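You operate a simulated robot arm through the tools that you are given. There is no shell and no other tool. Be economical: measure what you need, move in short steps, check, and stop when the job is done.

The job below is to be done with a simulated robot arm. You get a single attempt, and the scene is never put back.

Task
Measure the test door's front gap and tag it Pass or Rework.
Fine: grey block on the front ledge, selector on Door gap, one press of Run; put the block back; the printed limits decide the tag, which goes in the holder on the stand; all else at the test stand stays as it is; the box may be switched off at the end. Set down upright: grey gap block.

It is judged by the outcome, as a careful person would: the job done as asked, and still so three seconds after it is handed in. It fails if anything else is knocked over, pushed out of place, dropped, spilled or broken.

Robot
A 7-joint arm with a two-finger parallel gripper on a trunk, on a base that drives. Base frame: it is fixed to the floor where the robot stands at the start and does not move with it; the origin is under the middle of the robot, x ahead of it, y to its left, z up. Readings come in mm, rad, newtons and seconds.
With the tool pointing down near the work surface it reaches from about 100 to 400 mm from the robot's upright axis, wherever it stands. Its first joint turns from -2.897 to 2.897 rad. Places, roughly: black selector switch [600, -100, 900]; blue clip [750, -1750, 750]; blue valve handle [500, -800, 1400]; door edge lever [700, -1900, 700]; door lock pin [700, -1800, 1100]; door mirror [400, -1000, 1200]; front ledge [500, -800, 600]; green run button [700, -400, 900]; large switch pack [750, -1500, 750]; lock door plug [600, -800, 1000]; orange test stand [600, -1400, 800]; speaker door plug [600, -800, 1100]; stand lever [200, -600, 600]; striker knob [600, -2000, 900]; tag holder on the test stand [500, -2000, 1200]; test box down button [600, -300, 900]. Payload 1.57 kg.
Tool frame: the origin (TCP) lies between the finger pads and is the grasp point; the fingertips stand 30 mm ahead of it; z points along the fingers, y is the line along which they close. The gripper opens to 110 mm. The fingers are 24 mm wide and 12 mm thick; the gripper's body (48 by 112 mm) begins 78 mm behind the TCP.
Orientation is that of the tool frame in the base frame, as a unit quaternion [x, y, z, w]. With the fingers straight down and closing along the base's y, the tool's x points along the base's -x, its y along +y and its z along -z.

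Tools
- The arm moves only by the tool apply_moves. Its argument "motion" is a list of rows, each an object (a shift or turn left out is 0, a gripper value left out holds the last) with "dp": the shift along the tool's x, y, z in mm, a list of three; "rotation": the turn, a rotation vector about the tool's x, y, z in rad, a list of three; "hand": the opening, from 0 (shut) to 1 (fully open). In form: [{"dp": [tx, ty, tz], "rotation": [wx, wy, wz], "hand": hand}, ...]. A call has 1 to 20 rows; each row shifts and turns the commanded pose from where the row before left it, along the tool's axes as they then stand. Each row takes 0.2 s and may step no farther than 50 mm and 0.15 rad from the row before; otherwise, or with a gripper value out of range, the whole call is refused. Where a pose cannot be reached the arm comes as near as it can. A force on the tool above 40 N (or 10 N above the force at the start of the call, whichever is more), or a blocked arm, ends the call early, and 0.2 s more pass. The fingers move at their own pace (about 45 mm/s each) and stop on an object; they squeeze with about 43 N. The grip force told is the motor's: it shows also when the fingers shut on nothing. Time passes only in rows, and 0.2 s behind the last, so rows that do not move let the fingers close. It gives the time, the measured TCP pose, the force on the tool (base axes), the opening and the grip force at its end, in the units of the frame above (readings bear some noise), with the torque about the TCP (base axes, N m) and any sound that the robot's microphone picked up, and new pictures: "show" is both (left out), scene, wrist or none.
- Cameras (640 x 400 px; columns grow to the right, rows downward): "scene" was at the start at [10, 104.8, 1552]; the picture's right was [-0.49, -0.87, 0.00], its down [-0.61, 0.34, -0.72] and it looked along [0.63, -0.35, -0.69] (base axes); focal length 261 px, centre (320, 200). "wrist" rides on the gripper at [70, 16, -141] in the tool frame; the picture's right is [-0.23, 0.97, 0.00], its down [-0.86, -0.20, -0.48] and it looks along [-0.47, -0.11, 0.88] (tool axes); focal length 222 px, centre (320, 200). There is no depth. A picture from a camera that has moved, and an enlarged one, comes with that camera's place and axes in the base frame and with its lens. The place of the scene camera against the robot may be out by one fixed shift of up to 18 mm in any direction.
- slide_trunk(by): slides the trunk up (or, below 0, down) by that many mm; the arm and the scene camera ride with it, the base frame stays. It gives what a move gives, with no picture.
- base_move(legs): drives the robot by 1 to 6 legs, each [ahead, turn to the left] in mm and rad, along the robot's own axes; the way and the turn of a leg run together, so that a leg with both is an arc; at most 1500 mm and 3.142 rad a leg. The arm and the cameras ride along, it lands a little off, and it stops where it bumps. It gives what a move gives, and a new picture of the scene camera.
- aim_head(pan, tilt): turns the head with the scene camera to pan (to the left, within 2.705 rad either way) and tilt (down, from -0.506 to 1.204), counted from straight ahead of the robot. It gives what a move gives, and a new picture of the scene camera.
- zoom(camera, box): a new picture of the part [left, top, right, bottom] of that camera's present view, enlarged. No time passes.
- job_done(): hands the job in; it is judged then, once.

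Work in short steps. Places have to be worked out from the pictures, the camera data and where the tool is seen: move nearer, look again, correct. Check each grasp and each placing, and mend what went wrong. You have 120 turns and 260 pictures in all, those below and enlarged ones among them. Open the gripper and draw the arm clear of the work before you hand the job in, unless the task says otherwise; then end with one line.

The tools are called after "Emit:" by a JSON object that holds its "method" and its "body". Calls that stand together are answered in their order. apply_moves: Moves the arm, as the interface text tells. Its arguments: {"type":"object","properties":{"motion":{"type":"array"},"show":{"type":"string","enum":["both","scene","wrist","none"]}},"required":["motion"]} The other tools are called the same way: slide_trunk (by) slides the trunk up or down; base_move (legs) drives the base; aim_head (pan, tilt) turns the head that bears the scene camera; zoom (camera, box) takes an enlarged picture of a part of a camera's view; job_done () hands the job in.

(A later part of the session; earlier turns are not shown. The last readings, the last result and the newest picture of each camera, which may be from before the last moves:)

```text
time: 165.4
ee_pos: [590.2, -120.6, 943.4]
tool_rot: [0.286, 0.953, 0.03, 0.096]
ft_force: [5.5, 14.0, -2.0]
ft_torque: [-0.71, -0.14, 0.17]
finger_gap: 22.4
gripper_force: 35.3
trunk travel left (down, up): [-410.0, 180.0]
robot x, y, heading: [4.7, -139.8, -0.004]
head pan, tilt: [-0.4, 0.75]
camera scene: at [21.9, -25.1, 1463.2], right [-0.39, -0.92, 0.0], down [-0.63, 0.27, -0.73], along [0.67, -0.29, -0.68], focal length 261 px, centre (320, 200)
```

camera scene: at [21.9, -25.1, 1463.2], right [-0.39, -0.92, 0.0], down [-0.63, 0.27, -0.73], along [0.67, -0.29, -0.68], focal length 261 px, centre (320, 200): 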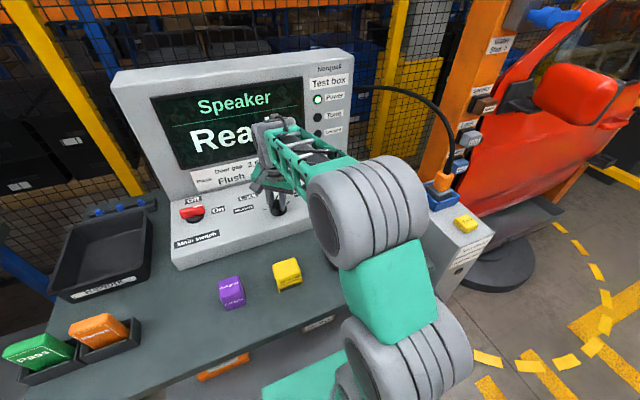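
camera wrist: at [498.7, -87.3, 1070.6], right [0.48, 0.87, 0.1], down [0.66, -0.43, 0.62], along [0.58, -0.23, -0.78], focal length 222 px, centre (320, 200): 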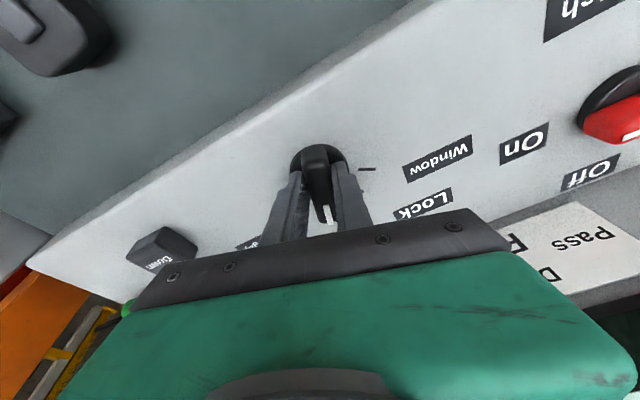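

At about -33°, still Speaker. I rotate 0.42 rad more.

Emit:
{"method": "apply_moves", "body": {"motion": [{"dp": [0, 1, 0], "rotation": [0, 0, 0.1]}, {"rotation": [0, 0, 0.1]}, {"rotation": [0, 0, 0.1]}, {"rotation": [0, 0, 0.12]}, {"dp": [0, 0, 0]}], "show": "both"}}

```text
time: 166.7
ee_pos: [591.1, -119.8, 944.4]
tool_rot: [0.479, 0.872, 0.048, 0.088]
ft_force: [14.7, 13.4, -0.3]
ft_torque: [-0.41, 0.18, 0.13]
finger_gap: 24.0
gripper_force: 36.1
trunk travel left (down, up): [-410.0, 180.0]
robot x, y, heading: [6.7, -140.5, -0.005]
head pan, tilt: [-0.4, 0.75]
camera scene: at [22.9, -25.1, 1463.3], right [-0.39, -0.92, 0.0], down [-0.63, 0.27, -0.73], along [0.67, -0.29, -0.68], focal length 261 px, centre (320, 200)
camera wrist: at [539.1, -52.1, 1079.0], right [0.92, 0.33, 0.19], down [0.19, -0.83, 0.53], along [0.33, -0.45, -0.83], focal length 222 px, centre (320, 200)
```

scene: 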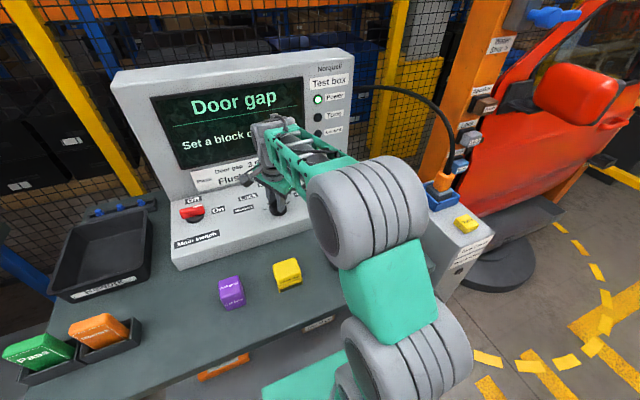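
wrist: 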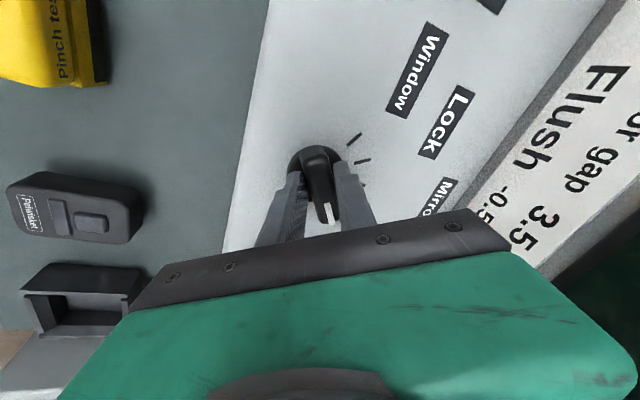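

Door gap is selected; the screen says "Set a block o…". I open, lift off, and read it.

Emit:
{"method": "apply_moves", "body": {"motion": [{"hand": 0.35}, {"hand": 0.45}, {"hand": 0.45}, {"dp": [0, 0, -30]}, {"dp": [0, 0, -40]}, {"dp": [0, 0, -40]}, {"dp": [45, 0, 0]}, {"dp": [0, 0, 0]}], "show": "scene"}}

Emit:
{"method": "zoom", "body": {"camera": "scene", "box": [110, 50, 390, 260]}}

```text
time: 168.4
ee_pos: [544.9, -81.0, 1047.3]
tool_rot: [0.478, 0.872, 0.048, 0.088]
ft_force: [-1.3, 1.4, 0.3]
ft_torque: [0.01, -0.05, -0.03]
finger_gap: 49.4
gripper_force: 0.0
trunk travel left (down, up): [-410.0, 180.0]
robot x, y, heading: [5.9, -136.5, -0.007]
head pan, tilt: [-0.4, 0.75]
camera scene: at [20.8, -26.4, 1463.4], right [-0.39, -0.92, 0.0], down [-0.63, 0.27, -0.73], along [0.67, -0.29, -0.68], focal length 261 px, centre (320, 200)
```

scene: 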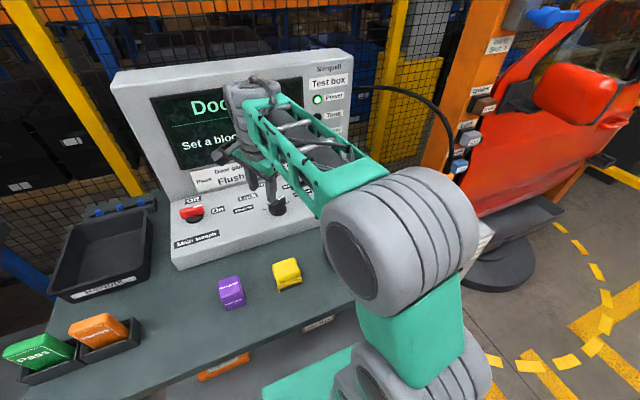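

```text
1.90 times, centred on (250, 155) of scene
camera zoom: at [20.8, -26.4, 1463.4], right [-0.39, -0.92, 0.0], down [-0.63, 0.27, -0.73], along [0.67, -0.29, -0.68], focal length 497 px, centre (453, 286)
```

zoom: 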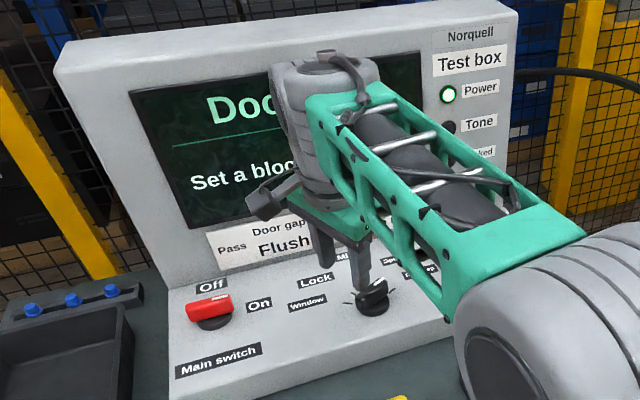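

I undo the yaw, lift and pull back so the whole screen is visible.

Emit:
{"method": "apply_moves", "body": {"motion": [{"dp": [0, 0, -15], "rotation": [0, 0, -0.143], "hand": 0}, {"dp": [0, 0, -15], "rotation": [0, 0, -0.143]}, {"dp": [0, 0, -15], "rotation": [0, 0, -0.143]}, {"dp": [0, 0, -15], "rotation": [0, 0, -0.143]}, {"dp": [0, 0, -15], "rotation": [0, 0, -0.143]}, {"dp": [0, 0, 0], "rotation": [0, 0, -0.143]}, {"dp": [0, 0, 0], "rotation": [0, 0, -0.143]}, {"dp": [40, -25, 0]}, {"dp": [40, -25, 0]}, {"dp": [30, -40, 0]}, {"dp": [20, -45, 0]}, {"dp": [0, -45, 0]}, {"dp": [0, 0, 0]}], "show": "scene"}}

Emit:
{"method": "zoom", "body": {"camera": "scene", "box": [110, 50, 390, 260]}}

```text
time: 171.2
ee_pos: [399.4, -261.1, 1097.3]
tool_rot: [0.001, 0.995, 0.001, 0.1]
ft_force: [-1.0, 0.2, 0.7]
ft_torque: [0.02, 0.02, -0.03]
finger_gap: 0.2
gripper_force: 21.2
trunk travel left (down, up): [-410.0, 180.0]
robot x, y, heading: [7.8, -141.1, -0.006]
head pan, tilt: [-0.4, 0.75]
camera scene: at [21.2, -27.1, 1463.5], right [-0.39, -0.92, 0.0], down [-0.63, 0.27, -0.73], along [0.67, -0.29, -0.68], focal length 261 px, centre (320, 200)
```

scene: 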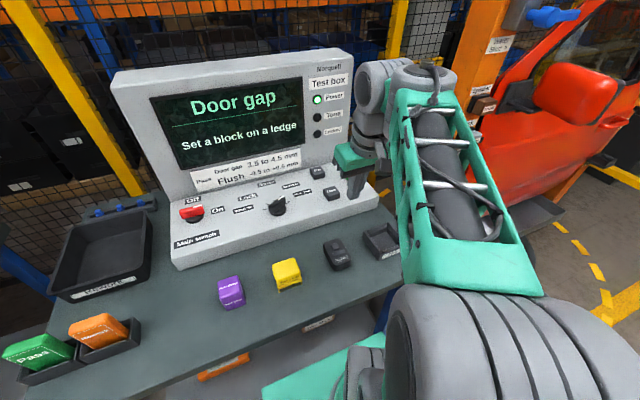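

```text
1.90 times, centred on (250, 155) of scene
camera zoom: at [21.2, -27.1, 1463.5], right [-0.39, -0.92, 0.0], down [-0.63, 0.27, -0.73], along [0.67, -0.29, -0.68], focal length 497 px, centre (453, 286)
```

zoom: 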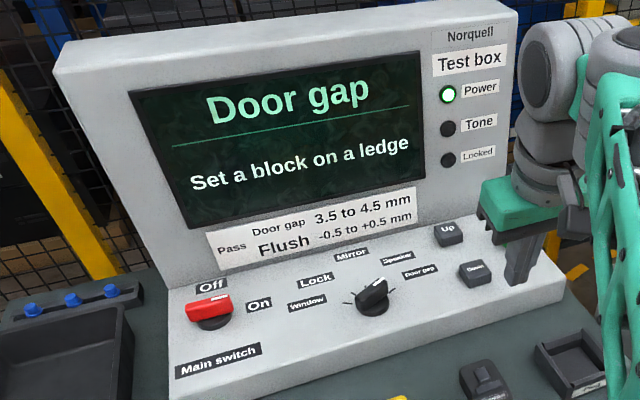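

The prompt "Set a block on a ledge" may be detection-based, so before pressing Run I check the block's seating from here.

Emit:
{"method": "aim_head", "body": {"pan": -0.95, "tilt": 0.6}}

Emit:
{"method": "zoom", "body": {"camera": "scene", "box": [260, 150, 420, 310]}}

```text
time: 172.2
ee_pos: [399.8, -262.1, 1097.5]
tool_rot: [0.001, 0.995, 0.001, 0.1]
ft_force: [0.6, -0.1, -1.0]
ft_torque: [-0.03, 0.05, -0.01]
finger_gap: 0.0
gripper_force: 21.1
trunk travel left (down, up): [-410.0, 180.0]
robot x, y, heading: [4.0, -143.2, -0.005]
head pan, tilt: [-0.949, 0.6]
camera scene: at [-4.0, -66.2, 1476.3], right [-0.82, -0.58, 0.0], down [-0.33, 0.46, -0.82], along [0.48, -0.67, -0.57], focal length 261 px, centre (320, 200)
```

scene: 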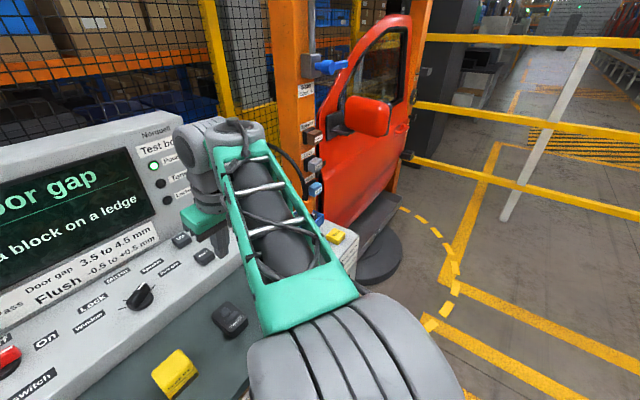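

```text
2.50 times, centred on (340, 230) of scene
camera zoom: at [-4.0, -66.2, 1476.3], right [-0.82, -0.58, 0.0], down [-0.33, 0.46, -0.82], along [0.48, -0.67, -0.57], focal length 653 px, centre (270, 125)
```

zoom: 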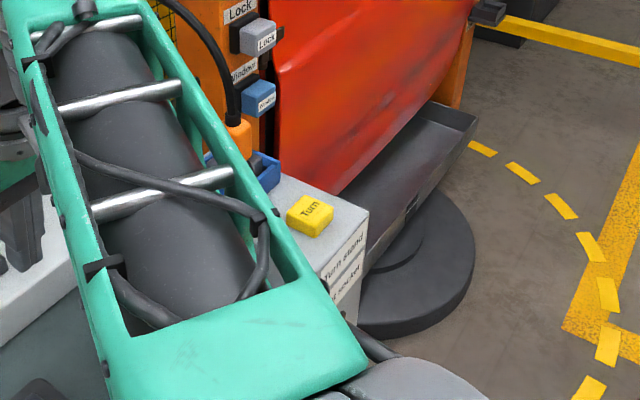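

The pedestal hides the ledge from here. I back off and drive part-way to inspect the block's seating properly.

Emit:
{"method": "base_move", "body": {"legs": [[-330, 0], [0, -1.2], [480, 0]]}}

Emit:
{"method": "aim_head", "body": {"pan": 0.75, "tilt": 0.75}}

```text
time: 179.8
ee_pos: [-111.3, -987.3, 1096.6]
tool_rot: [0.556, 0.825, -0.055, 0.084]
ft_force: [0.6, -0.6, -0.2]
ft_torque: [0.02, -0.03, -0.03]
finger_gap: 0.0
gripper_force: 21.5
trunk travel left (down, up): [-410.0, 180.0]
robot x, y, heading: [-144.7, -579.7, -1.188]
head pan, tilt: [-0.949, 0.6]
camera scene: at [-73.1, -547.6, 1476.3], right [-0.84, 0.54, 0.0], down [0.3, 0.48, -0.83], along [-0.44, -0.7, -0.56], focal length 261 px, centre (320, 200)
```

scene: 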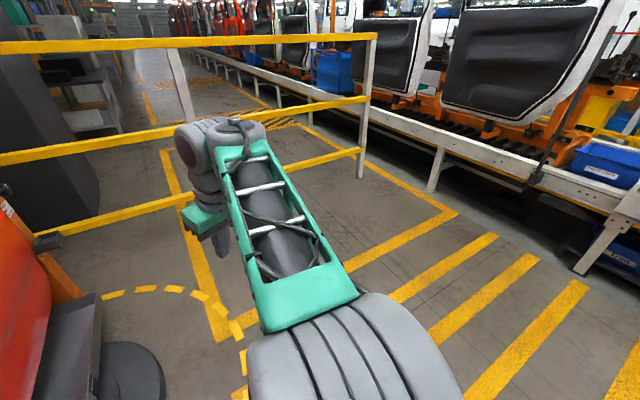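

```text
time: 181.5
ee_pos: [-111.2, -987.3, 1097.2]
tool_rot: [0.556, 0.825, -0.056, 0.084]
ft_force: [0.3, -0.2, 0.1]
ft_torque: [-0.01, 0.0, 0.02]
finger_gap: 0.0
gripper_force: 21.5
trunk travel left (down, up): [-410.0, 180.0]
robot x, y, heading: [-144.1, -577.8, -1.186]
head pan, tilt: [0.75, 0.75]
camera scene: at [49.4, -508.1, 1463.5], right [-0.42, -0.91, 0.0], down [-0.62, 0.29, -0.73], along [0.66, -0.31, -0.68], focal length 261 px, centre (320, 200)
```

scene: 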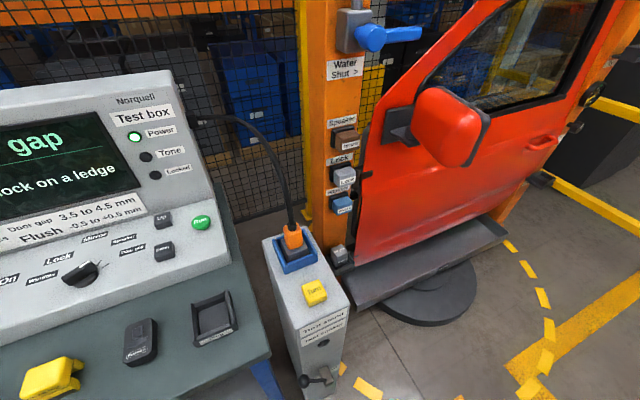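

Emit:
{"method": "zoom", "body": {"camera": "scene", "box": [310, 225, 370, 285]}}

```text
6.67 times, centred on (340, 255) of scene
camera zoom: at [49.4, -508.1, 1463.5], right [-0.42, -0.91, 0.0], down [-0.62, 0.29, -0.73], along [0.66, -0.31, -0.68], focal length 1740 px, centre (187, -167)
```

zoom: 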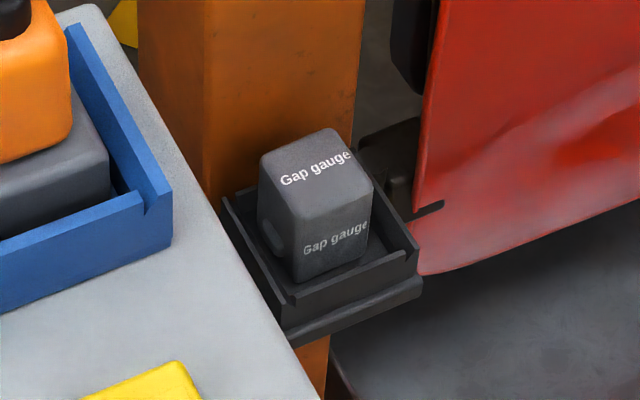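

The block is upright and fully seated in the tray, so the prompt is just the pre-run text. I go back to the panel to press Run once.

Emit:
{"method": "base_move", "body": {"legs": [[-483, 0], [0, 1.186], [335, 0]]}}

Emit:
{"method": "aim_head", "body": {"pan": -0.4, "tilt": 0.75}}

```text
time: 189.1
ee_pos: [402.3, -254.7, 1096.9]
tool_rot: [0.001, 0.995, 0.001, 0.1]
ft_force: [0.2, -0.7, 0.2]
ft_torque: [0.03, -0.01, -0.02]
finger_gap: 0.2
gripper_force: 21.4
trunk travel left (down, up): [-410.0, 180.0]
robot x, y, heading: [9.0, -129.1, 0.001]
head pan, tilt: [0.75, 0.75]
camera scene: at [9.2, 71.5, 1463.4], right [0.68, -0.73, 0.0], down [-0.5, -0.46, -0.73], along [0.54, 0.5, -0.68], focal length 261 px, centre (320, 200)
```

scene: 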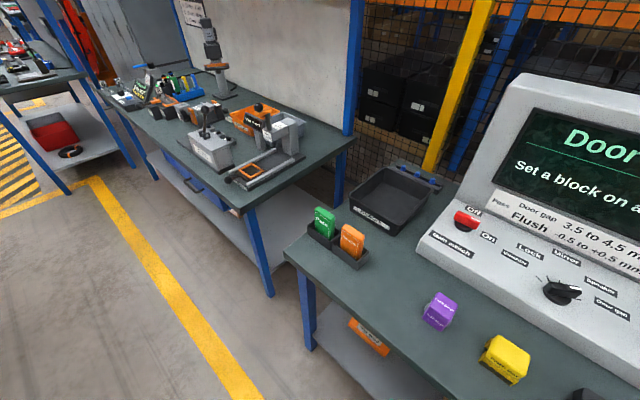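

```text
time: 190.5
ee_pos: [403.7, -255.1, 1097.8]
tool_rot: [0.002, 0.995, 0.002, 0.099]
ft_force: [0.6, -0.2, -0.6]
ft_torque: [0.0, 0.02, -0.03]
finger_gap: 0.3
gripper_force: 21.5
trunk travel left (down, up): [-410.0, 180.0]
robot x, y, heading: [8.1, -132.1, -0.007]
head pan, tilt: [-0.4, 0.75]
camera scene: at [24.4, -17.2, 1463.5], right [-0.39, -0.92, 0.0], down [-0.63, 0.27, -0.73], along [0.67, -0.29, -0.68], focal length 261 px, centre (320, 200)
```

scene: 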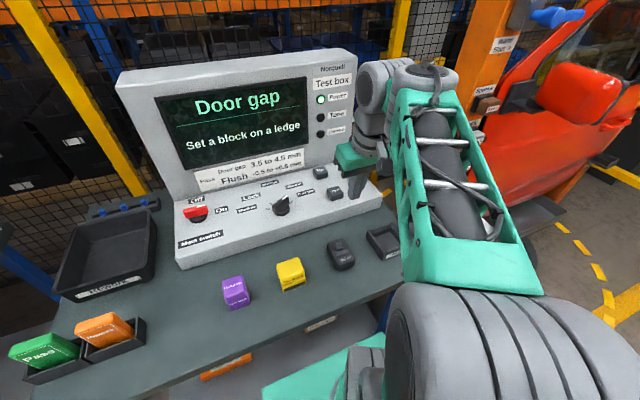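

I orient the closed fingers tilted forward and turned toward Run, and approach to a hover before the button at (646,-408,918).

Emit:
{"method": "apply_moves", "body": {"motion": [{"rotation": [0.0265, 0, 0.1307]}, {"rotation": [0.0265, 0, 0.1307]}, {"rotation": [0.0265, 0, 0.1307]}, {"rotation": [0, -0.15, 0]}, {"rotation": [0, -0.15, 0]}, {"dp": [-29.7, -8, 27]}, {"dp": [-29.7, -8, 27]}, {"dp": [-29.7, -8, 27]}, {"dp": [-29.7, -8, 27]}, {"dp": [-29.7, -8, 27]}, {"dp": [-29.7, -8, 27]}, {"dp": [0, 0, 0]}], "show": "both"}}

Emit:
{"method": "zoom", "body": {"camera": "wrist", "box": [200, 70, 440, 240]}}

```text
time: 193.1
ee_pos: [601.6, -390.6, 1042.1]
tool_rot: [0.194, 0.949, -0.049, 0.242]
ft_force: [0.4, 0.6, 0.1]
ft_torque: [0.04, -0.01, -0.01]
finger_gap: 0.0
gripper_force: 21.0
trunk travel left (down, up): [-410.0, 180.0]
robot x, y, heading: [8.6, -134.1, -0.003]
head pan, tilt: [-0.4, 0.75]
camera scene: at [24.8, -17.6, 1463.5], right [-0.39, -0.92, 0.0], down [-0.63, 0.27, -0.73], along [0.67, -0.29, -0.68], focal length 261 px, centre (320, 200)
camera wrist: at [488.4, -325.9, 1132.2], right [0.57, 0.82, 0.11], down [0.4, -0.39, 0.83], along [0.72, -0.42, -0.55], focal length 222 px, centre (320, 200)
```

scene: 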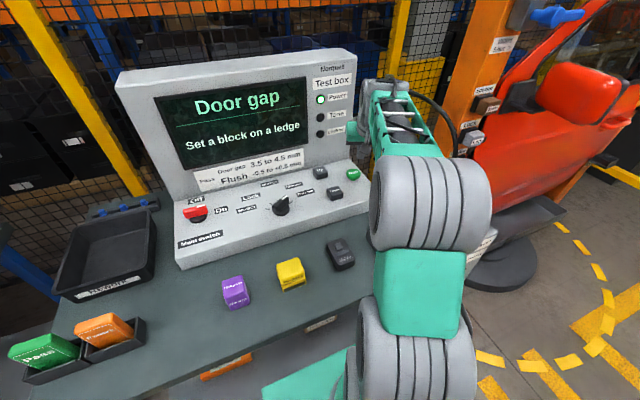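
wrist: 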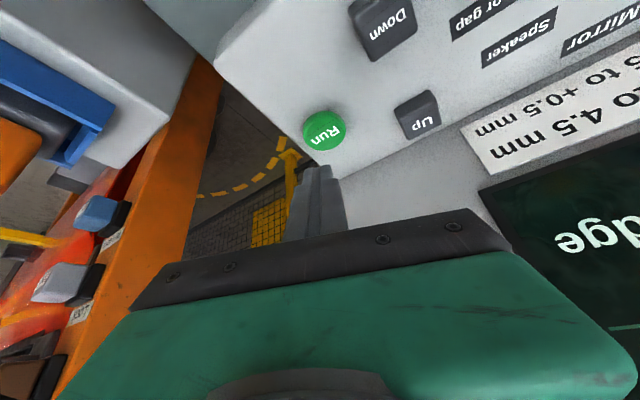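

```text
2.35 times, centred on (320, 155) of wrist
camera zoom: at [488.4, -325.9, 1132.2], right [0.57, 0.82, 0.11], down [0.4, -0.39, 0.83], along [0.72, -0.42, -0.55], focal length 523 px, centre (320, 306)
```

zoom: 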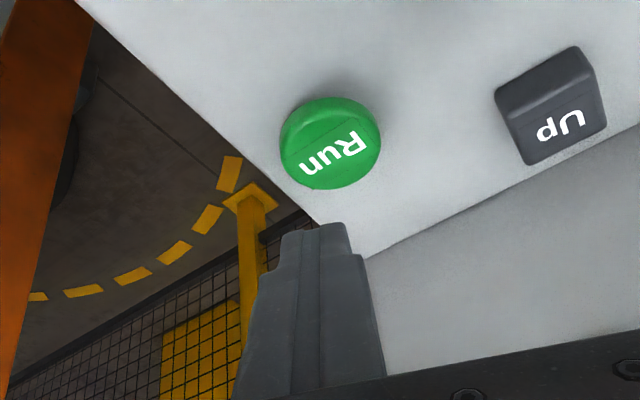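

I move the tips over the button at (650,-402) and down to ~35 mm above it.

Emit:
{"method": "apply_moves", "body": {"motion": [{"dp": [-0.8, 4, 34.6]}, {"dp": [-0.8, 4, 34.6]}, {"dp": [0, 0, 0]}], "show": "wrist"}}

Emit:
{"method": "zoom", "body": {"camera": "wrist", "box": [220, 70, 420, 240]}}

Emit:
{"method": "zoom", "body": {"camera": "scene", "box": [300, 100, 420, 220]}}

```text
time: 193.9
ee_pos: [635.4, -396.0, 981.4]
tool_rot: [0.194, 0.949, -0.049, 0.242]
ft_force: [0.4, 0.4, -1.0]
ft_torque: [0.02, 0.0, -0.01]
finger_gap: 0.2
gripper_force: 21.1
trunk travel left (down, up): [-410.0, 180.0]
robot x, y, heading: [9.4, -132.0, -0.007]
head pan, tilt: [-0.4, 0.75]
camera wrist: at [522.7, -331.0, 1071.1], right [0.57, 0.82, 0.11], down [0.4, -0.39, 0.83], along [0.72, -0.42, -0.55], focal length 222 px, centre (320, 200)
```

wrist: 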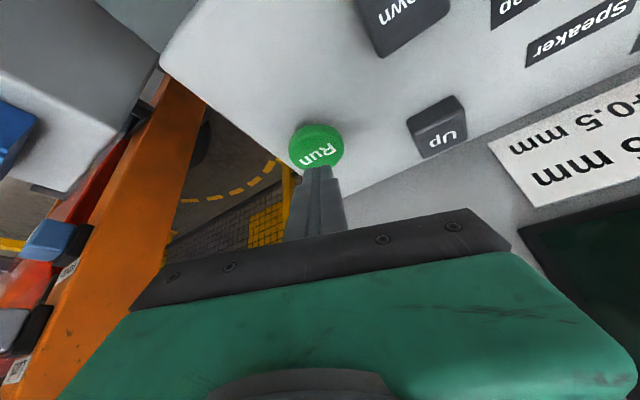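

```text
2.35 times, centred on (320, 155) of wrist
camera zoom: at [522.7, -331.0, 1071.1], right [0.57, 0.82, 0.11], down [0.4, -0.39, 0.83], along [0.72, -0.42, -0.55], focal length 523 px, centre (320, 306)
```

zoom: 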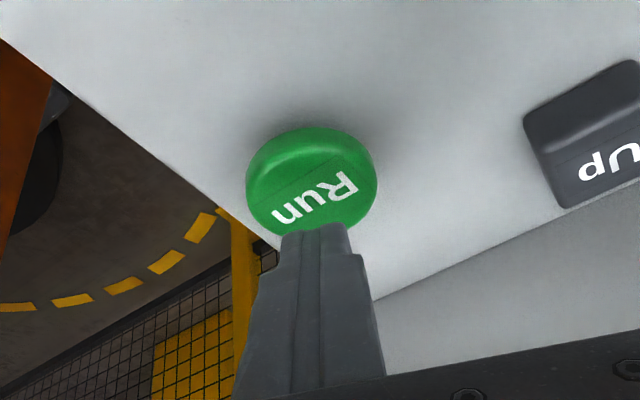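

```text
3.33 times, centred on (360, 160) of scene
camera zoom: at [24.7, -17.4, 1463.5], right [-0.39, -0.92, 0.0], down [-0.63, 0.27, -0.73], along [0.67, -0.29, -0.68], focal length 870 px, centre (187, 333)
```

zoom: 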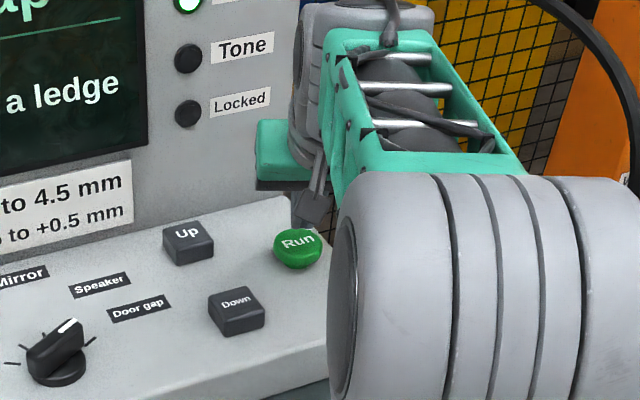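

Button top is near (641,-396,935) right under the tips. I shift slightly, lower, and then press in 2 mm steps.

Emit:
{"method": "apply_moves", "body": {"motion": [{"dp": [12.6, 1.7, 10.2]}, {"dp": [0.96, 0, 1.76]}, {"dp": [0.96, 0, 1.76]}, {"dp": [0.96, 0, 1.76]}, {"dp": [0, 0, 0]}], "show": "both"}}

```text
time: 195.1
ee_pos: [628.1, -392.6, 958.7]
tool_rot: [0.195, 0.949, -0.048, 0.243]
ft_force: [-0.3, 1.2, -0.5]
ft_torque: [0.02, -0.02, 0.01]
finger_gap: 0.0
gripper_force: 21.7
trunk travel left (down, up): [-410.0, 180.0]
robot x, y, heading: [10.0, -130.8, -0.005]
head pan, tilt: [-0.4, 0.75]
camera scene: at [24.5, -17.4, 1463.5], right [-0.39, -0.92, 0.0], down [-0.63, 0.27, -0.73], along [0.67, -0.29, -0.68], focal length 261 px, centre (320, 200)
camera wrist: at [516.0, -327.7, 1049.3], right [0.57, 0.82, 0.11], down [0.4, -0.39, 0.83], along [0.72, -0.42, -0.55], focal length 222 px, centre (320, 200)
```

scene: 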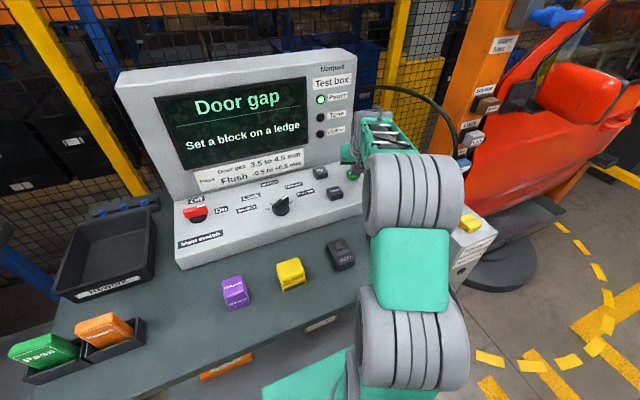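
wrist: 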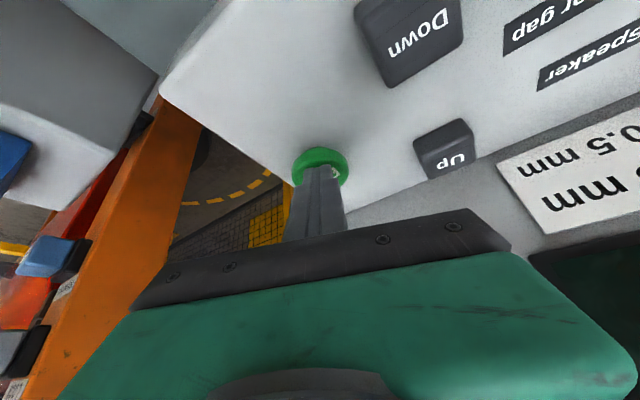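

The tips are centred over Run. I press on in 2 mm steps.

Emit:
{"method": "apply_moves", "body": {"motion": [{"dp": [0.96, 0, 1.76]}, {"dp": [0.96, 0, 1.76]}, {"dp": [0.96, 0, 1.76]}, {"dp": [0.96, 0, 1.76]}, {"dp": [0, 0, 0]}], "show": "scene"}}

```text
time: 196.3
ee_pos: [629.2, -393.0, 951.3]
tool_rot: [0.193, 0.949, -0.049, 0.243]
ft_force: [-1.4, 2.0, 8.6]
ft_torque: [0.03, -0.02, 0.01]
finger_gap: 0.0
gripper_force: 20.7
trunk travel left (down, up): [-410.0, 180.0]
robot x, y, heading: [9.6, -131.5, -0.005]
head pan, tilt: [-0.4, 0.75]
heard: click
camera scene: at [23.6, -16.8, 1463.5], right [-0.39, -0.92, 0.0], down [-0.63, 0.27, -0.73], along [0.67, -0.29, -0.68], focal length 261 px, centre (320, 200)
```

scene: 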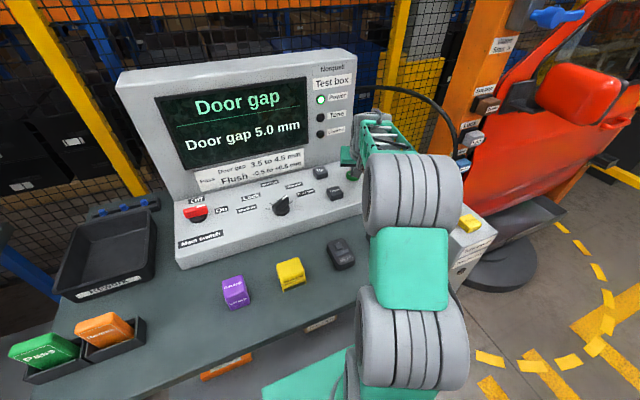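

A click and the screen shows a value. I zoom to read it, then lift straight up.

Emit:
{"method": "zoom", "body": {"camera": "scene", "box": [120, 60, 320, 200]}}

Emit:
{"method": "apply_moves", "body": {"motion": [{"dp": [-9, 0, -17]}, {"dp": [-19, 0, -35]}, {"dp": [10, 0, -40]}, {"dp": [40, 0, -25]}, {"dp": [45, 0, -10]}, {"dp": [45, 0, -10]}, {"dp": [45, 0, 0]}, {"dp": [45, 0, 0]}, {"dp": [0, 0, 0]}], "show": "scene"}}

```text
2.86 times, centred on (220, 130) of scene
camera zoom: at [23.6, -16.8, 1463.5], right [-0.39, -0.92, 0.0], down [-0.63, 0.27, -0.73], along [0.67, -0.29, -0.68], focal length 746 px, centre (606, 400)
```

zoom: 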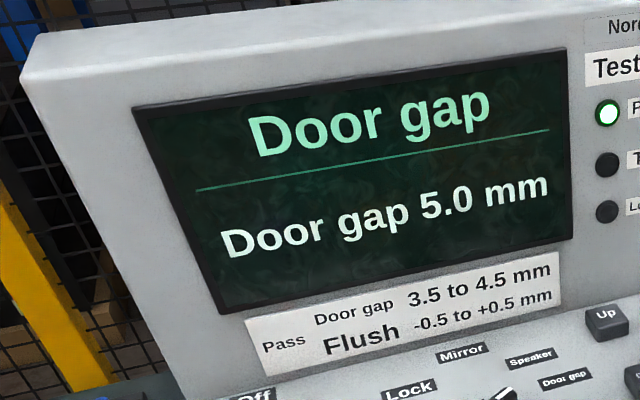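

```text
time: 198.3
ee_pos: [404.1, -297.9, 973.0]
tool_rot: [0.194, 0.949, -0.048, 0.242]
ft_force: [0.4, -0.8, 0.9]
ft_torque: [-0.03, -0.01, -0.02]
finger_gap: 0.2
gripper_force: 21.1
trunk travel left (down, up): [-410.0, 180.0]
robot x, y, heading: [12.5, -130.4, -0.003]
head pan, tilt: [-0.4, 0.75]
camera scene: at [24.1, -17.1, 1463.4], right [-0.39, -0.92, 0.0], down [-0.63, 0.27, -0.73], along [0.67, -0.29, -0.68], focal length 261 px, centre (320, 200)
```

scene: 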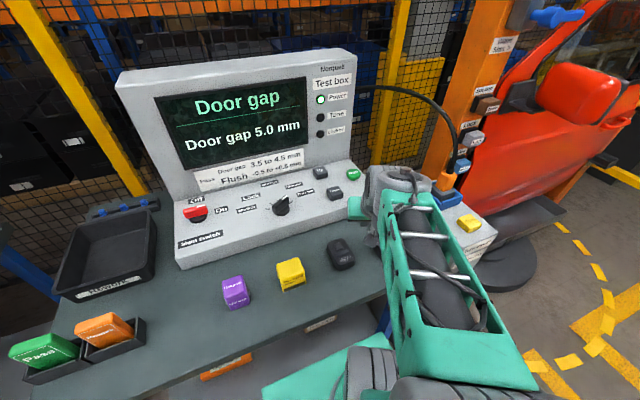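

The gap is 5.0 mm, outside 3.5–4.5, so the tag is Rework. I zoom in on the tags and plan to carry the tag first and bring the block back on the return trip.

Emit:
{"method": "aim_head", "body": {"pan": 0.35, "tilt": 0.85}}

Emit:
{"method": "zoom", "body": {"camera": "scene", "box": [250, 150, 450, 310]}}

```text
time: 199.4
ee_pos: [405.3, -298.7, 973.7]
tool_rot: [0.195, 0.949, -0.05, 0.243]
ft_force: [-0.3, 0.4, -0.3]
ft_torque: [0.0, -0.01, 0.01]
finger_gap: 0.0
gripper_force: 21.1
trunk travel left (down, up): [-410.0, 180.0]
robot x, y, heading: [8.1, -132.0, -0.011]
head pan, tilt: [0.351, 0.85]
camera scene: at [21.8, 41.8, 1455.4], right [0.34, -0.94, 0.0], down [-0.71, -0.25, -0.66], along [0.62, 0.22, -0.75], focal length 261 px, centre (320, 200)
```

scene: 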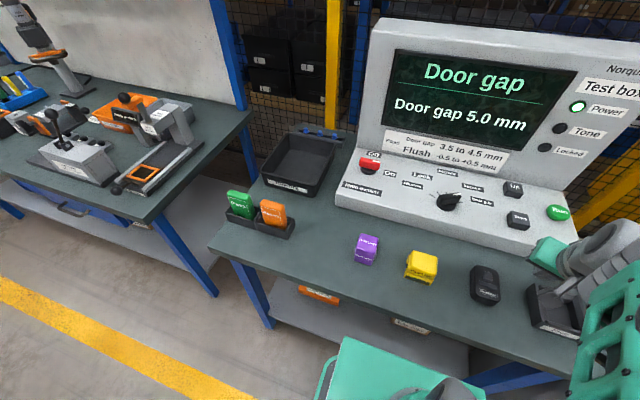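

```text
2.50 times, centred on (350, 230) of scene
camera zoom: at [21.8, 41.8, 1455.4], right [0.34, -0.94, 0.0], down [-0.71, -0.25, -0.66], along [0.62, 0.22, -0.75], focal length 653 px, centre (245, 125)
```

zoom: 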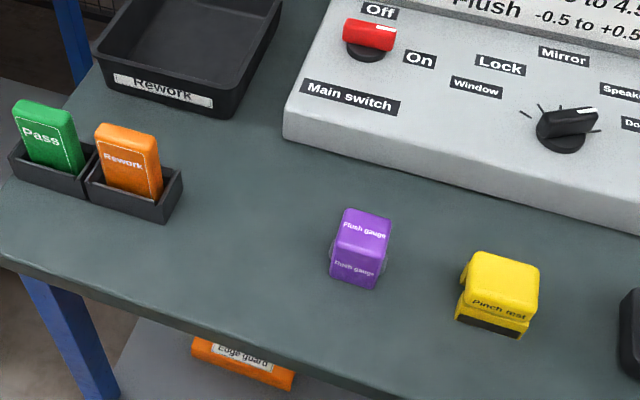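

I swing the arm over to the tags with the hand at a 20° lean, yaw zero, staying well above the table.

Emit:
{"method": "apply_moves", "body": {"motion": [{"dp": [-9.6, 0, -17.6], "rotation": [-0.064, 0, -0.117], "hand": 0.8}, {"dp": [-9.6, 0, -17.6], "rotation": [-0.064, 0, -0.117]}, {"dp": [-9.6, 0, -17.6], "rotation": [-0.064, 0, -0.117]}, {"rotation": [0, 0.15, 0]}, {"dp": [0, 48, 0]}, {"dp": [0, 48, 0]}, {"dp": [0, 48, 0]}, {"dp": [0, 48, 0]}, {"dp": [0, 48, 0]}, {"dp": [0, 48, 0]}, {"dp": [0, 48, 0]}, {"dp": [0, 48, 0]}, {"dp": [0, 48, 0]}, {"dp": [0, 48, 0]}, {"dp": [0, 48, 0]}, {"dp": [0, 48, 0]}, {"dp": [0, 0, 0]}], "show": "wrist"}}

```text
time: 203.0
ee_pos: [409.1, 281.1, 1036.0]
tool_rot: [0.001, 0.985, 0.001, 0.174]
ft_force: [-0.3, -0.1, 0.4]
ft_torque: [-0.02, -0.01, -0.02]
finger_gap: 88.0
gripper_force: 0.0
trunk travel left (down, up): [-410.0, 180.0]
robot x, y, heading: [7.7, -130.3, -0.004]
head pan, tilt: [0.351, 0.85]
camera wrist: at [293.9, 297.7, 1144.4], right [0.22, 0.97, 0.08], down [0.64, -0.2, 0.74], along [0.74, -0.11, -0.67], focal length 222 px, centre (320, 200)
```

wrist: 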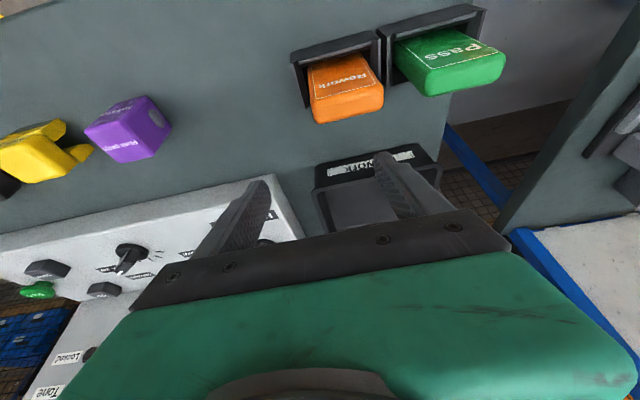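

Emit:
{"method": "zoom", "body": {"camera": "wrist", "box": [280, 0, 520, 150]}}

```text
2.67 times, centred on (400, 75) of wrist
camera zoom: at [293.9, 297.7, 1144.4], right [0.22, 0.97, 0.08], down [0.64, -0.2, 0.74], along [0.74, -0.11, -0.67], focal length 592 px, centre (107, 533)
```

zoom: 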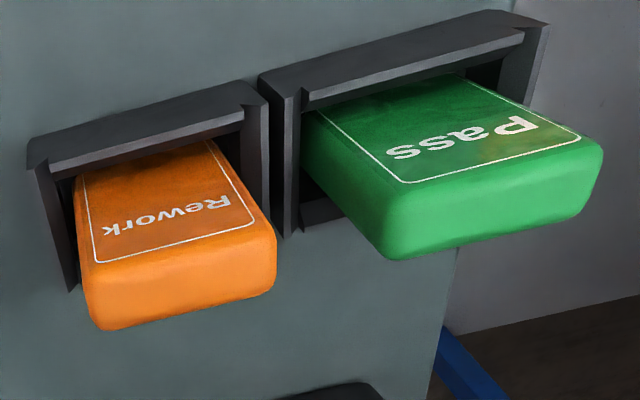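

I lower by trunk 60 mm for parallax on the tag height.

Emit:
{"method": "slide_trunk", "body": {"by": -50}}

Emit:
{"method": "zoom", "body": {"camera": "wrist", "box": [280, 0, 520, 150]}}

```text
time: 203.9
ee_pos: [408.5, 281.1, 986.3]
tool_rot: [0.003, 0.985, 0.0, 0.174]
ft_force: [0.7, -0.3, 0.1]
ft_torque: [0.03, 0.06, 0.01]
finger_gap: 87.9
gripper_force: 0.0
trunk travel left (down, up): [-360.0, 230.0]
robot x, y, heading: [9.8, -129.0, -0.009]
head pan, tilt: [0.351, 0.85]
```

```text
2.67 times, centred on (400, 75) of wrist
camera zoom: at [294.0, 296.7, 1094.7], right [0.22, 0.97, 0.08], down [0.64, -0.2, 0.74], along [0.74, -0.11, -0.67], focal length 592 px, centre (107, 533)
```

zoom: 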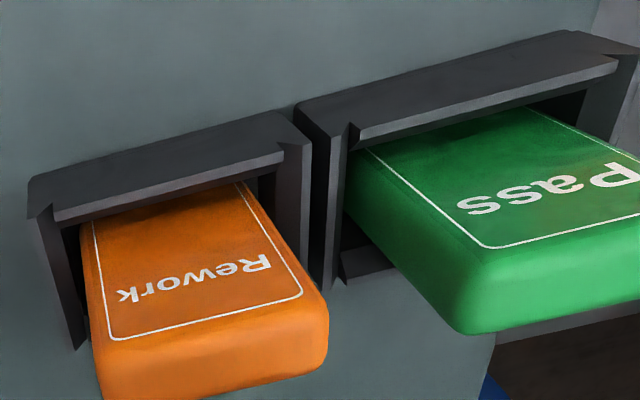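

The Rework tag is centred at ≈(393,317), top ≈949, ~63 mm wide and 20 thick. I move above it with a narrowed opening.

Emit:
{"method": "apply_moves", "body": {"motion": [{"dp": [9.5, 36, -19.4], "hand": 0.73}, {"dp": [0, 0, 0]}], "show": "wrist"}}

Emit:
{"method": "zoom", "body": {"camera": "scene", "box": [180, 140, 340, 260]}}

```text
time: 204.5
ee_pos: [391.7, 316.4, 1001.3]
tool_rot: [0.003, 0.985, 0.0, 0.174]
ft_force: [0.2, -0.1, -0.1]
ft_torque: [-0.03, 0.02, -0.03]
finger_gap: 80.3
gripper_force: 0.1
trunk travel left (down, up): [-360.0, 230.0]
robot x, y, heading: [7.4, -128.0, -0.002]
head pan, tilt: [0.351, 0.85]
camera wrist: at [277.2, 332.4, 1109.4], right [0.22, 0.97, 0.08], down [0.64, -0.2, 0.74], along [0.74, -0.11, -0.67], focal length 222 px, centre (320, 200)
```

wrist: 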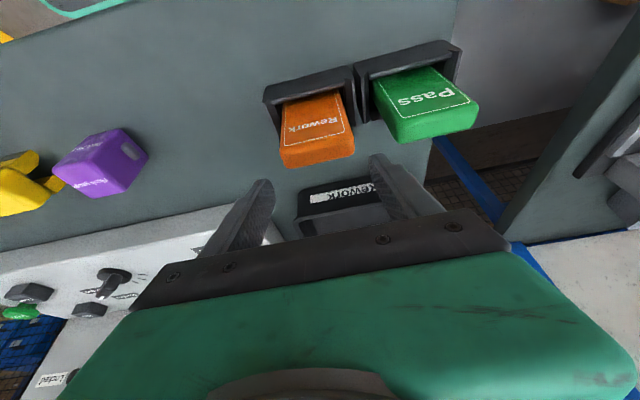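

```text
3.33 times, centred on (260, 200) of scene
camera zoom: at [21.7, 42.7, 1405.3], right [0.34, -0.94, 0.0], down [-0.71, -0.25, -0.66], along [0.62, 0.22, -0.75], focal length 870 px, centre (520, 200)
```

zoom: 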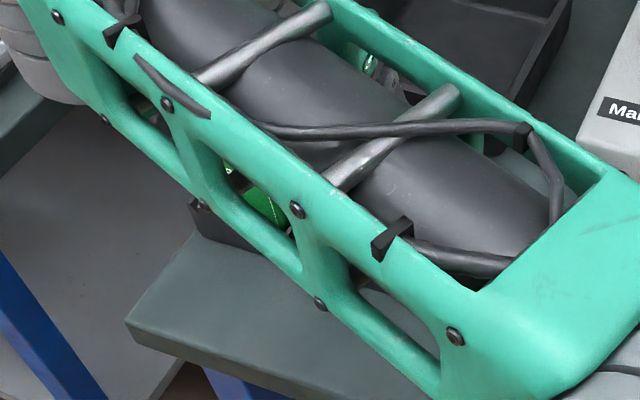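

Aligned: tag top centre computes to (392,318). I descend straight down to TCP z≈930.

Emit:
{"method": "apply_moves", "body": {"motion": [{"dp": [7.8, 1, 22.2]}, {"dp": [7.8, 0, 22.2]}, {"dp": [7.8, 0, 22.2]}, {"dp": [0, 0, 0]}], "show": "wrist"}}

```text
time: 205.5
ee_pos: [394.5, 315.5, 929.1]
tool_rot: [0.002, 0.985, 0.0, 0.175]
ft_force: [0.4, 0.1, -1.1]
ft_torque: [0.01, -0.02, 0.02]
finger_gap: 80.1
gripper_force: 0.0
trunk travel left (down, up): [-360.0, 230.0]
robot x, y, heading: [7.0, -130.4, -0.007]
head pan, tilt: [0.351, 0.85]
camera wrist: at [279.0, 332.1, 1038.8], right [0.22, 0.97, 0.08], down [0.64, -0.2, 0.74], along [0.74, -0.11, -0.67], focal length 222 px, centre (320, 200)
```

wrist: 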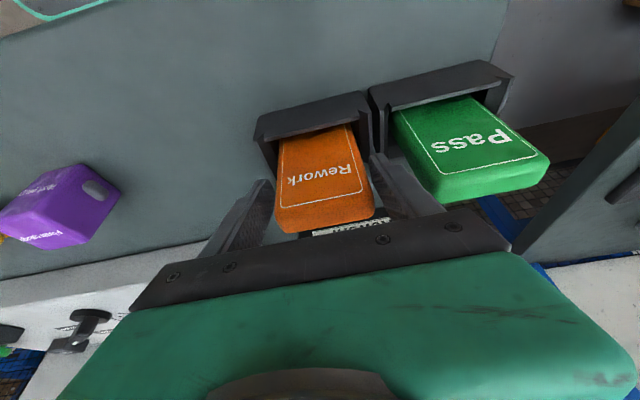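

The fingers straddle the tag. I close and lift it slowly out of the slot.

Emit:
{"method": "apply_moves", "body": {"motion": [{"hand": 0}, {"hand": 0}, {"hand": 0}, {"hand": 0}, {"hand": 0}, {"dp": [-3.4, 0, -9.4]}, {"dp": [-3.4, 0, -9.4]}, {"dp": [-6.8, 0, -18.8]}, {"dp": [-6.8, 0, -18.8]}, {"dp": [-10, 0, -28]}, {"dp": [-10, 0, -28]}, {"dp": [0, 0, 0]}], "show": "wrist"}}

```text
time: 208.1
ee_pos: [393.3, 317.3, 1029.2]
tool_rot: [0.002, 0.985, 0.001, 0.174]
ft_force: [0.2, 0.1, -1.4]
ft_torque: [-0.01, -0.02, 0.05]
finger_gap: 65.6
gripper_force: 43.1
out of reach, approached as far as the arm can: row 11
trunk travel left (down, up): [-360.0, 230.0]
robot x, y, heading: [4.8, -131.8, -0.004]
head pan, tilt: [0.351, 0.85]
camera wrist: at [278.1, 333.6, 1137.8], right [0.22, 0.97, 0.08], down [0.64, -0.2, 0.74], along [0.74, -0.11, -0.67], focal length 222 px, centre (320, 200)
```

wrist: 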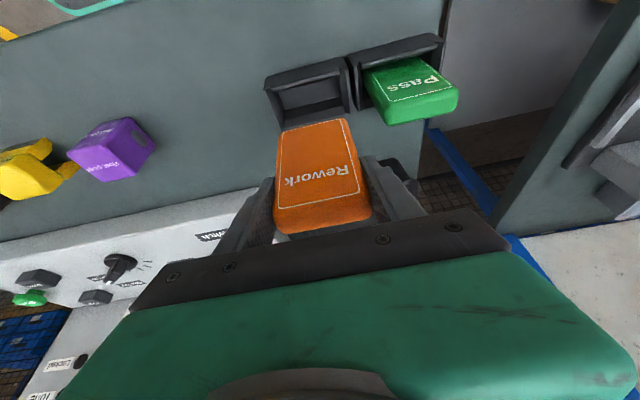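

Tag held (65.6 mm). I bring the arm toward centre, then back off and head for the far post.

Emit:
{"method": "apply_moves", "body": {"motion": [{"dp": [0, -45, 0]}, {"dp": [0, -45, 0]}, {"dp": [0, -45, 0]}, {"dp": [0, -45, 0]}, {"dp": [0, -45, 0]}, {"dp": [0, -45, 0]}, {"dp": [0, 0, 0]}], "show": "none"}}

Emit:
{"method": "base_move", "body": {"legs": [[-370, 0], [0, -1.567], [1000, 0], [860, 0]]}}

Emit:
{"method": "slide_trunk", "body": {"by": 150}}

Emit:
{"method": "aim_head", "body": {"pan": 1.5, "tilt": 0.4}}

```text
time: 209.7
ee_pos: [392.9, 47.4, 1030.1]
tool_rot: [0.001, 0.985, 0.001, 0.175]
ft_force: [-0.6, -0.6, -1.7]
ft_torque: [0.05, 0.03, -0.01]
finger_gap: 65.8
gripper_force: 43.0
trunk travel left (down, up): [-360.0, 230.0]
robot x, y, heading: [10.1, -128.0, -0.001]
head pan, tilt: [0.351, 0.85]
```

```text
time: 224.8
ee_pos: [-129.8, -2370.9, 1028.7]
tool_rot: [0.687, 0.706, -0.121, 0.126]
ft_force: [-0.5, -0.1, -0.8]
ft_torque: [0.03, -0.01, 0.0]
finger_gap: 65.5
gripper_force: 42.8
trunk travel left (down, up): [-360.0, 230.0]
robot x, y, heading: [-315.9, -1995.1, -1.543]
head pan, tilt: [0.351, 0.85]
camera scene: at [-139.5, -2012.0, 1405.4], right [-0.93, -0.37, 0.0], down [-0.28, 0.7, -0.66], along [0.24, -0.61, -0.75], focal length 261 px, centre (320, 200)
```

scene: 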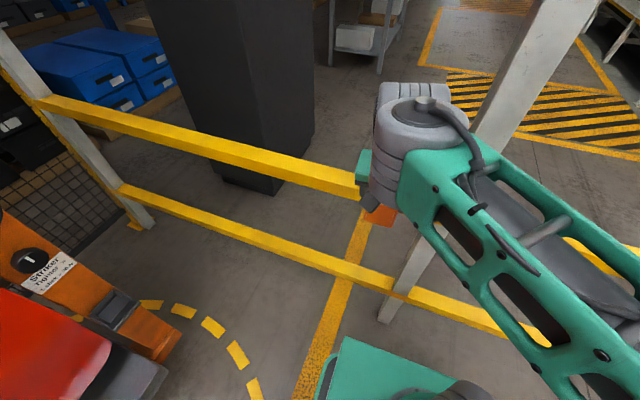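

```text
time: 226.5
ee_pos: [-130.0, -2371.5, 1178.5]
tool_rot: [0.687, 0.705, -0.121, 0.126]
ft_force: [0.6, -0.2, -0.7]
ft_torque: [0.01, -0.01, -0.03]
finger_gap: 65.6
gripper_force: 43.4
trunk travel left (down, up): [-510.0, 80.0]
robot x, y, heading: [-321.0, -1994.9, -1.544]
head pan, tilt: [0.351, 0.85]
```

```text
time: 227.9
ee_pos: [-129.4, -2371.1, 1178.7]
tool_rot: [0.687, 0.705, -0.121, 0.125]
ft_force: [-0.5, -0.9, -1.5]
ft_torque: [0.01, -0.02, 0.03]
finger_gap: 65.3
gripper_force: 42.9
trunk travel left (down, up): [-510.0, 80.0]
robot x, y, heading: [-320.5, -1998.4, -1.545]
head pan, tilt: [1.499, 0.4]
camera scene: at [-75.7, -1943.7, 1594.5], right [-0.05, -1.0, 0.0], down [-0.39, 0.02, -0.92], along [0.92, -0.04, -0.39], focal length 261 px, centre (320, 200)
```

scene: 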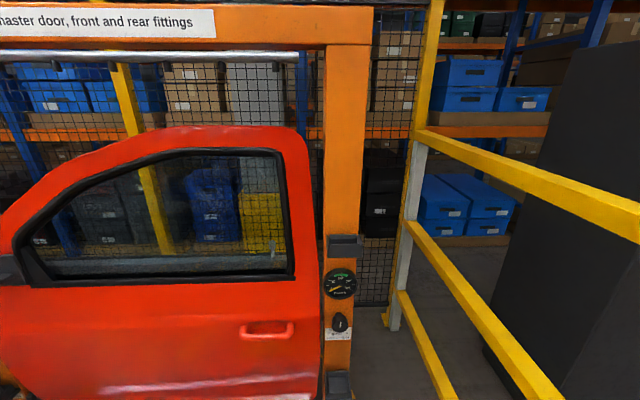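

The tag holder is on the far post above the dial. I zoom in.

Emit:
{"method": "zoom", "body": {"camera": "scene", "box": [300, 210, 400, 310]}}

```text
4.00 times, centred on (350, 260) of scene
camera zoom: at [-75.7, -1943.7, 1594.5], right [-0.05, -1.0, 0.0], down [-0.39, 0.02, -0.92], along [0.92, -0.04, -0.39], focal length 1044 px, centre (200, -40)
```

zoom: 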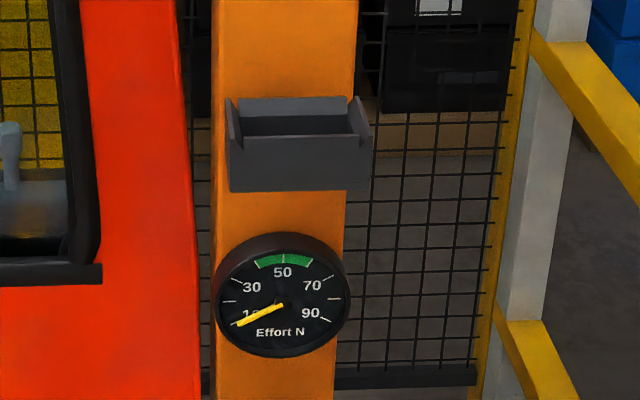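

The holder is an open-top slot on the post's front face. I turn to face it and shift the arm sideways in line with it before closing in.

Emit:
{"method": "base_move", "body": {"legs": [[0, 1.545]]}}

Emit:
{"method": "apply_moves", "body": {"motion": [{"dp": [0, -45, 0]}, {"dp": [0, -45, 0]}, {"dp": [0, -45, 0]}, {"dp": [0, -45, 0]}, {"dp": [-15, -30, -40]}, {"dp": [-15, 0, -42]}, {"dp": [0, 0, 0]}], "show": "wrist"}}

```text
time: 232.1
ee_pos: [57.7, -1803.5, 1178.7]
tool_rot: [-0.013, 0.985, 0.003, 0.175]
ft_force: [0.7, -0.2, -1.5]
ft_torque: [0.0, 0.01, -0.01]
finger_gap: 65.5
gripper_force: 43.6
trunk travel left (down, up): [-510.0, 80.0]
robot x, y, heading: [-321.7, -1992.3, 0.021]
head pan, tilt: [1.499, 0.4]
camera scene: at [-381.1, -1757.6, 1594.5], right [1.0, -0.05, 0.0], down [-0.02, -0.39, -0.92], along [0.04, 0.92, -0.39], focal length 261 px, centre (320, 200)
```

scene: 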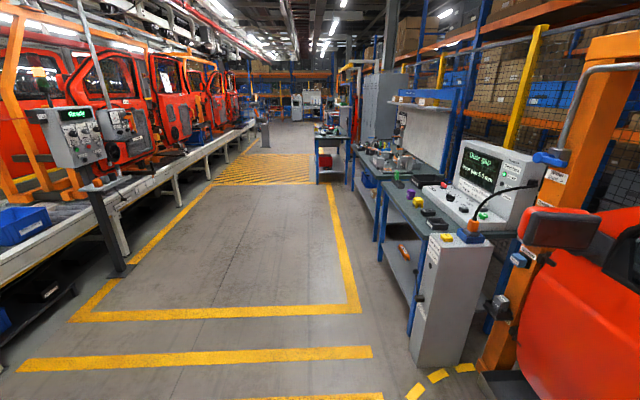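

```text
refused: row 5 steps farther than a row can; nothing moved
```

Emit:
{"method": "apply_moves", "body": {"motion": [{"dp": [0, -47, 0]}, {"dp": [0, -47, 0]}, {"dp": [0, -47, 0]}, {"dp": [0, -47, 0]}, {"dp": [0, -47, 0]}, {"dp": [-10.3, 0, -28.2]}, {"dp": [-10.3, 0, -28.2]}, {"dp": [0, 0, 0]}], "show": "none"}}

Emit:
{"method": "slide_trunk", "body": {"by": 75}}

Emit:
{"method": "base_move", "body": {"legs": [[200, -0.02]]}}

Emit:
{"method": "aim_head", "body": {"pan": -0.25, "tilt": 0.55}}

```text
time: 233.9
ee_pos: [64.0, -2038.9, 1237.2]
tool_rot: [-0.013, 0.985, 0.003, 0.173]
ft_force: [0.3, 0.5, -0.1]
ft_torque: [-0.01, 0.03, -0.01]
finger_gap: 65.7
gripper_force: 42.8
trunk travel left (down, up): [-510.0, 80.0]
robot x, y, heading: [-319.4, -1990.3, 0.023]
head pan, tilt: [1.499, 0.4]
```

```text
time: 235.1
ee_pos: [63.9, -2039.0, 1312.6]
tool_rot: [-0.013, 0.985, 0.003, 0.174]
ft_force: [0.4, 0.4, -0.6]
ft_torque: [-0.01, 0.02, -0.04]
finger_gap: 65.6
gripper_force: 43.3
trunk travel left (down, up): [-585.0, 5.0]
robot x, y, heading: [-322.7, -1994.6, 0.026]
head pan, tilt: [1.499, 0.4]
```

```text
time: 236.6
ee_pos: [262.9, -2045.5, 1312.3]
tool_rot: [-0.002, 0.985, 0.0, 0.173]
ft_force: [0.1, 0.0, -0.5]
ft_torque: [0.0, 0.03, -0.01]
finger_gap: 65.4
gripper_force: 42.5
trunk travel left (down, up): [-585.0, 5.0]
robot x, y, heading: [-119.5, -1990.0, 0.009]
head pan, tilt: [1.499, 0.4]
camera scene: at [-176.4, -1753.7, 1669.6], right [1.0, -0.07, 0.0], down [-0.03, -0.39, -0.92], along [0.06, 0.92, -0.39], focal length 261 px, centre (320, 200)
```

scene: 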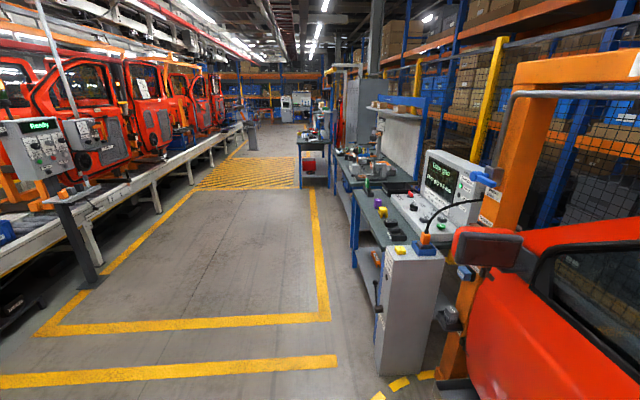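

```text
time: 238.4
ee_pos: [260.4, -2044.6, 1313.2]
tool_rot: [-0.002, 0.985, 0.001, 0.175]
ft_force: [0.3, 0.4, -0.7]
ft_torque: [0.0, 0.0, 0.0]
finger_gap: 65.5
gripper_force: 43.0
trunk travel left (down, up): [-585.0, 5.0]
robot x, y, heading: [-123.3, -1990.4, 0.003]
head pan, tilt: [-0.25, 0.55]
camera scene: at [-96.7, -1867.9, 1655.8], right [-0.24, -0.97, 0.0], down [-0.51, 0.13, -0.85], along [0.83, -0.21, -0.52], focal length 261 px, centre (320, 200)
```

scene: 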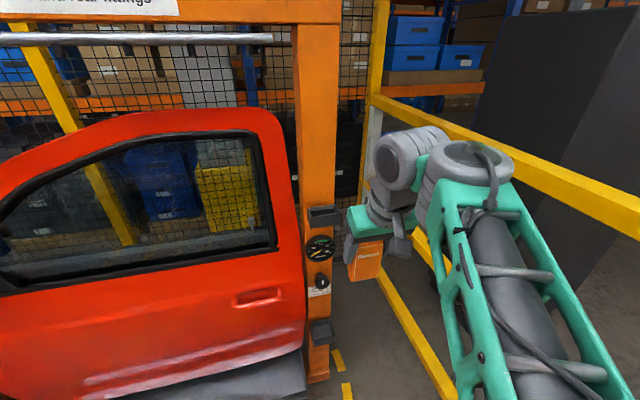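

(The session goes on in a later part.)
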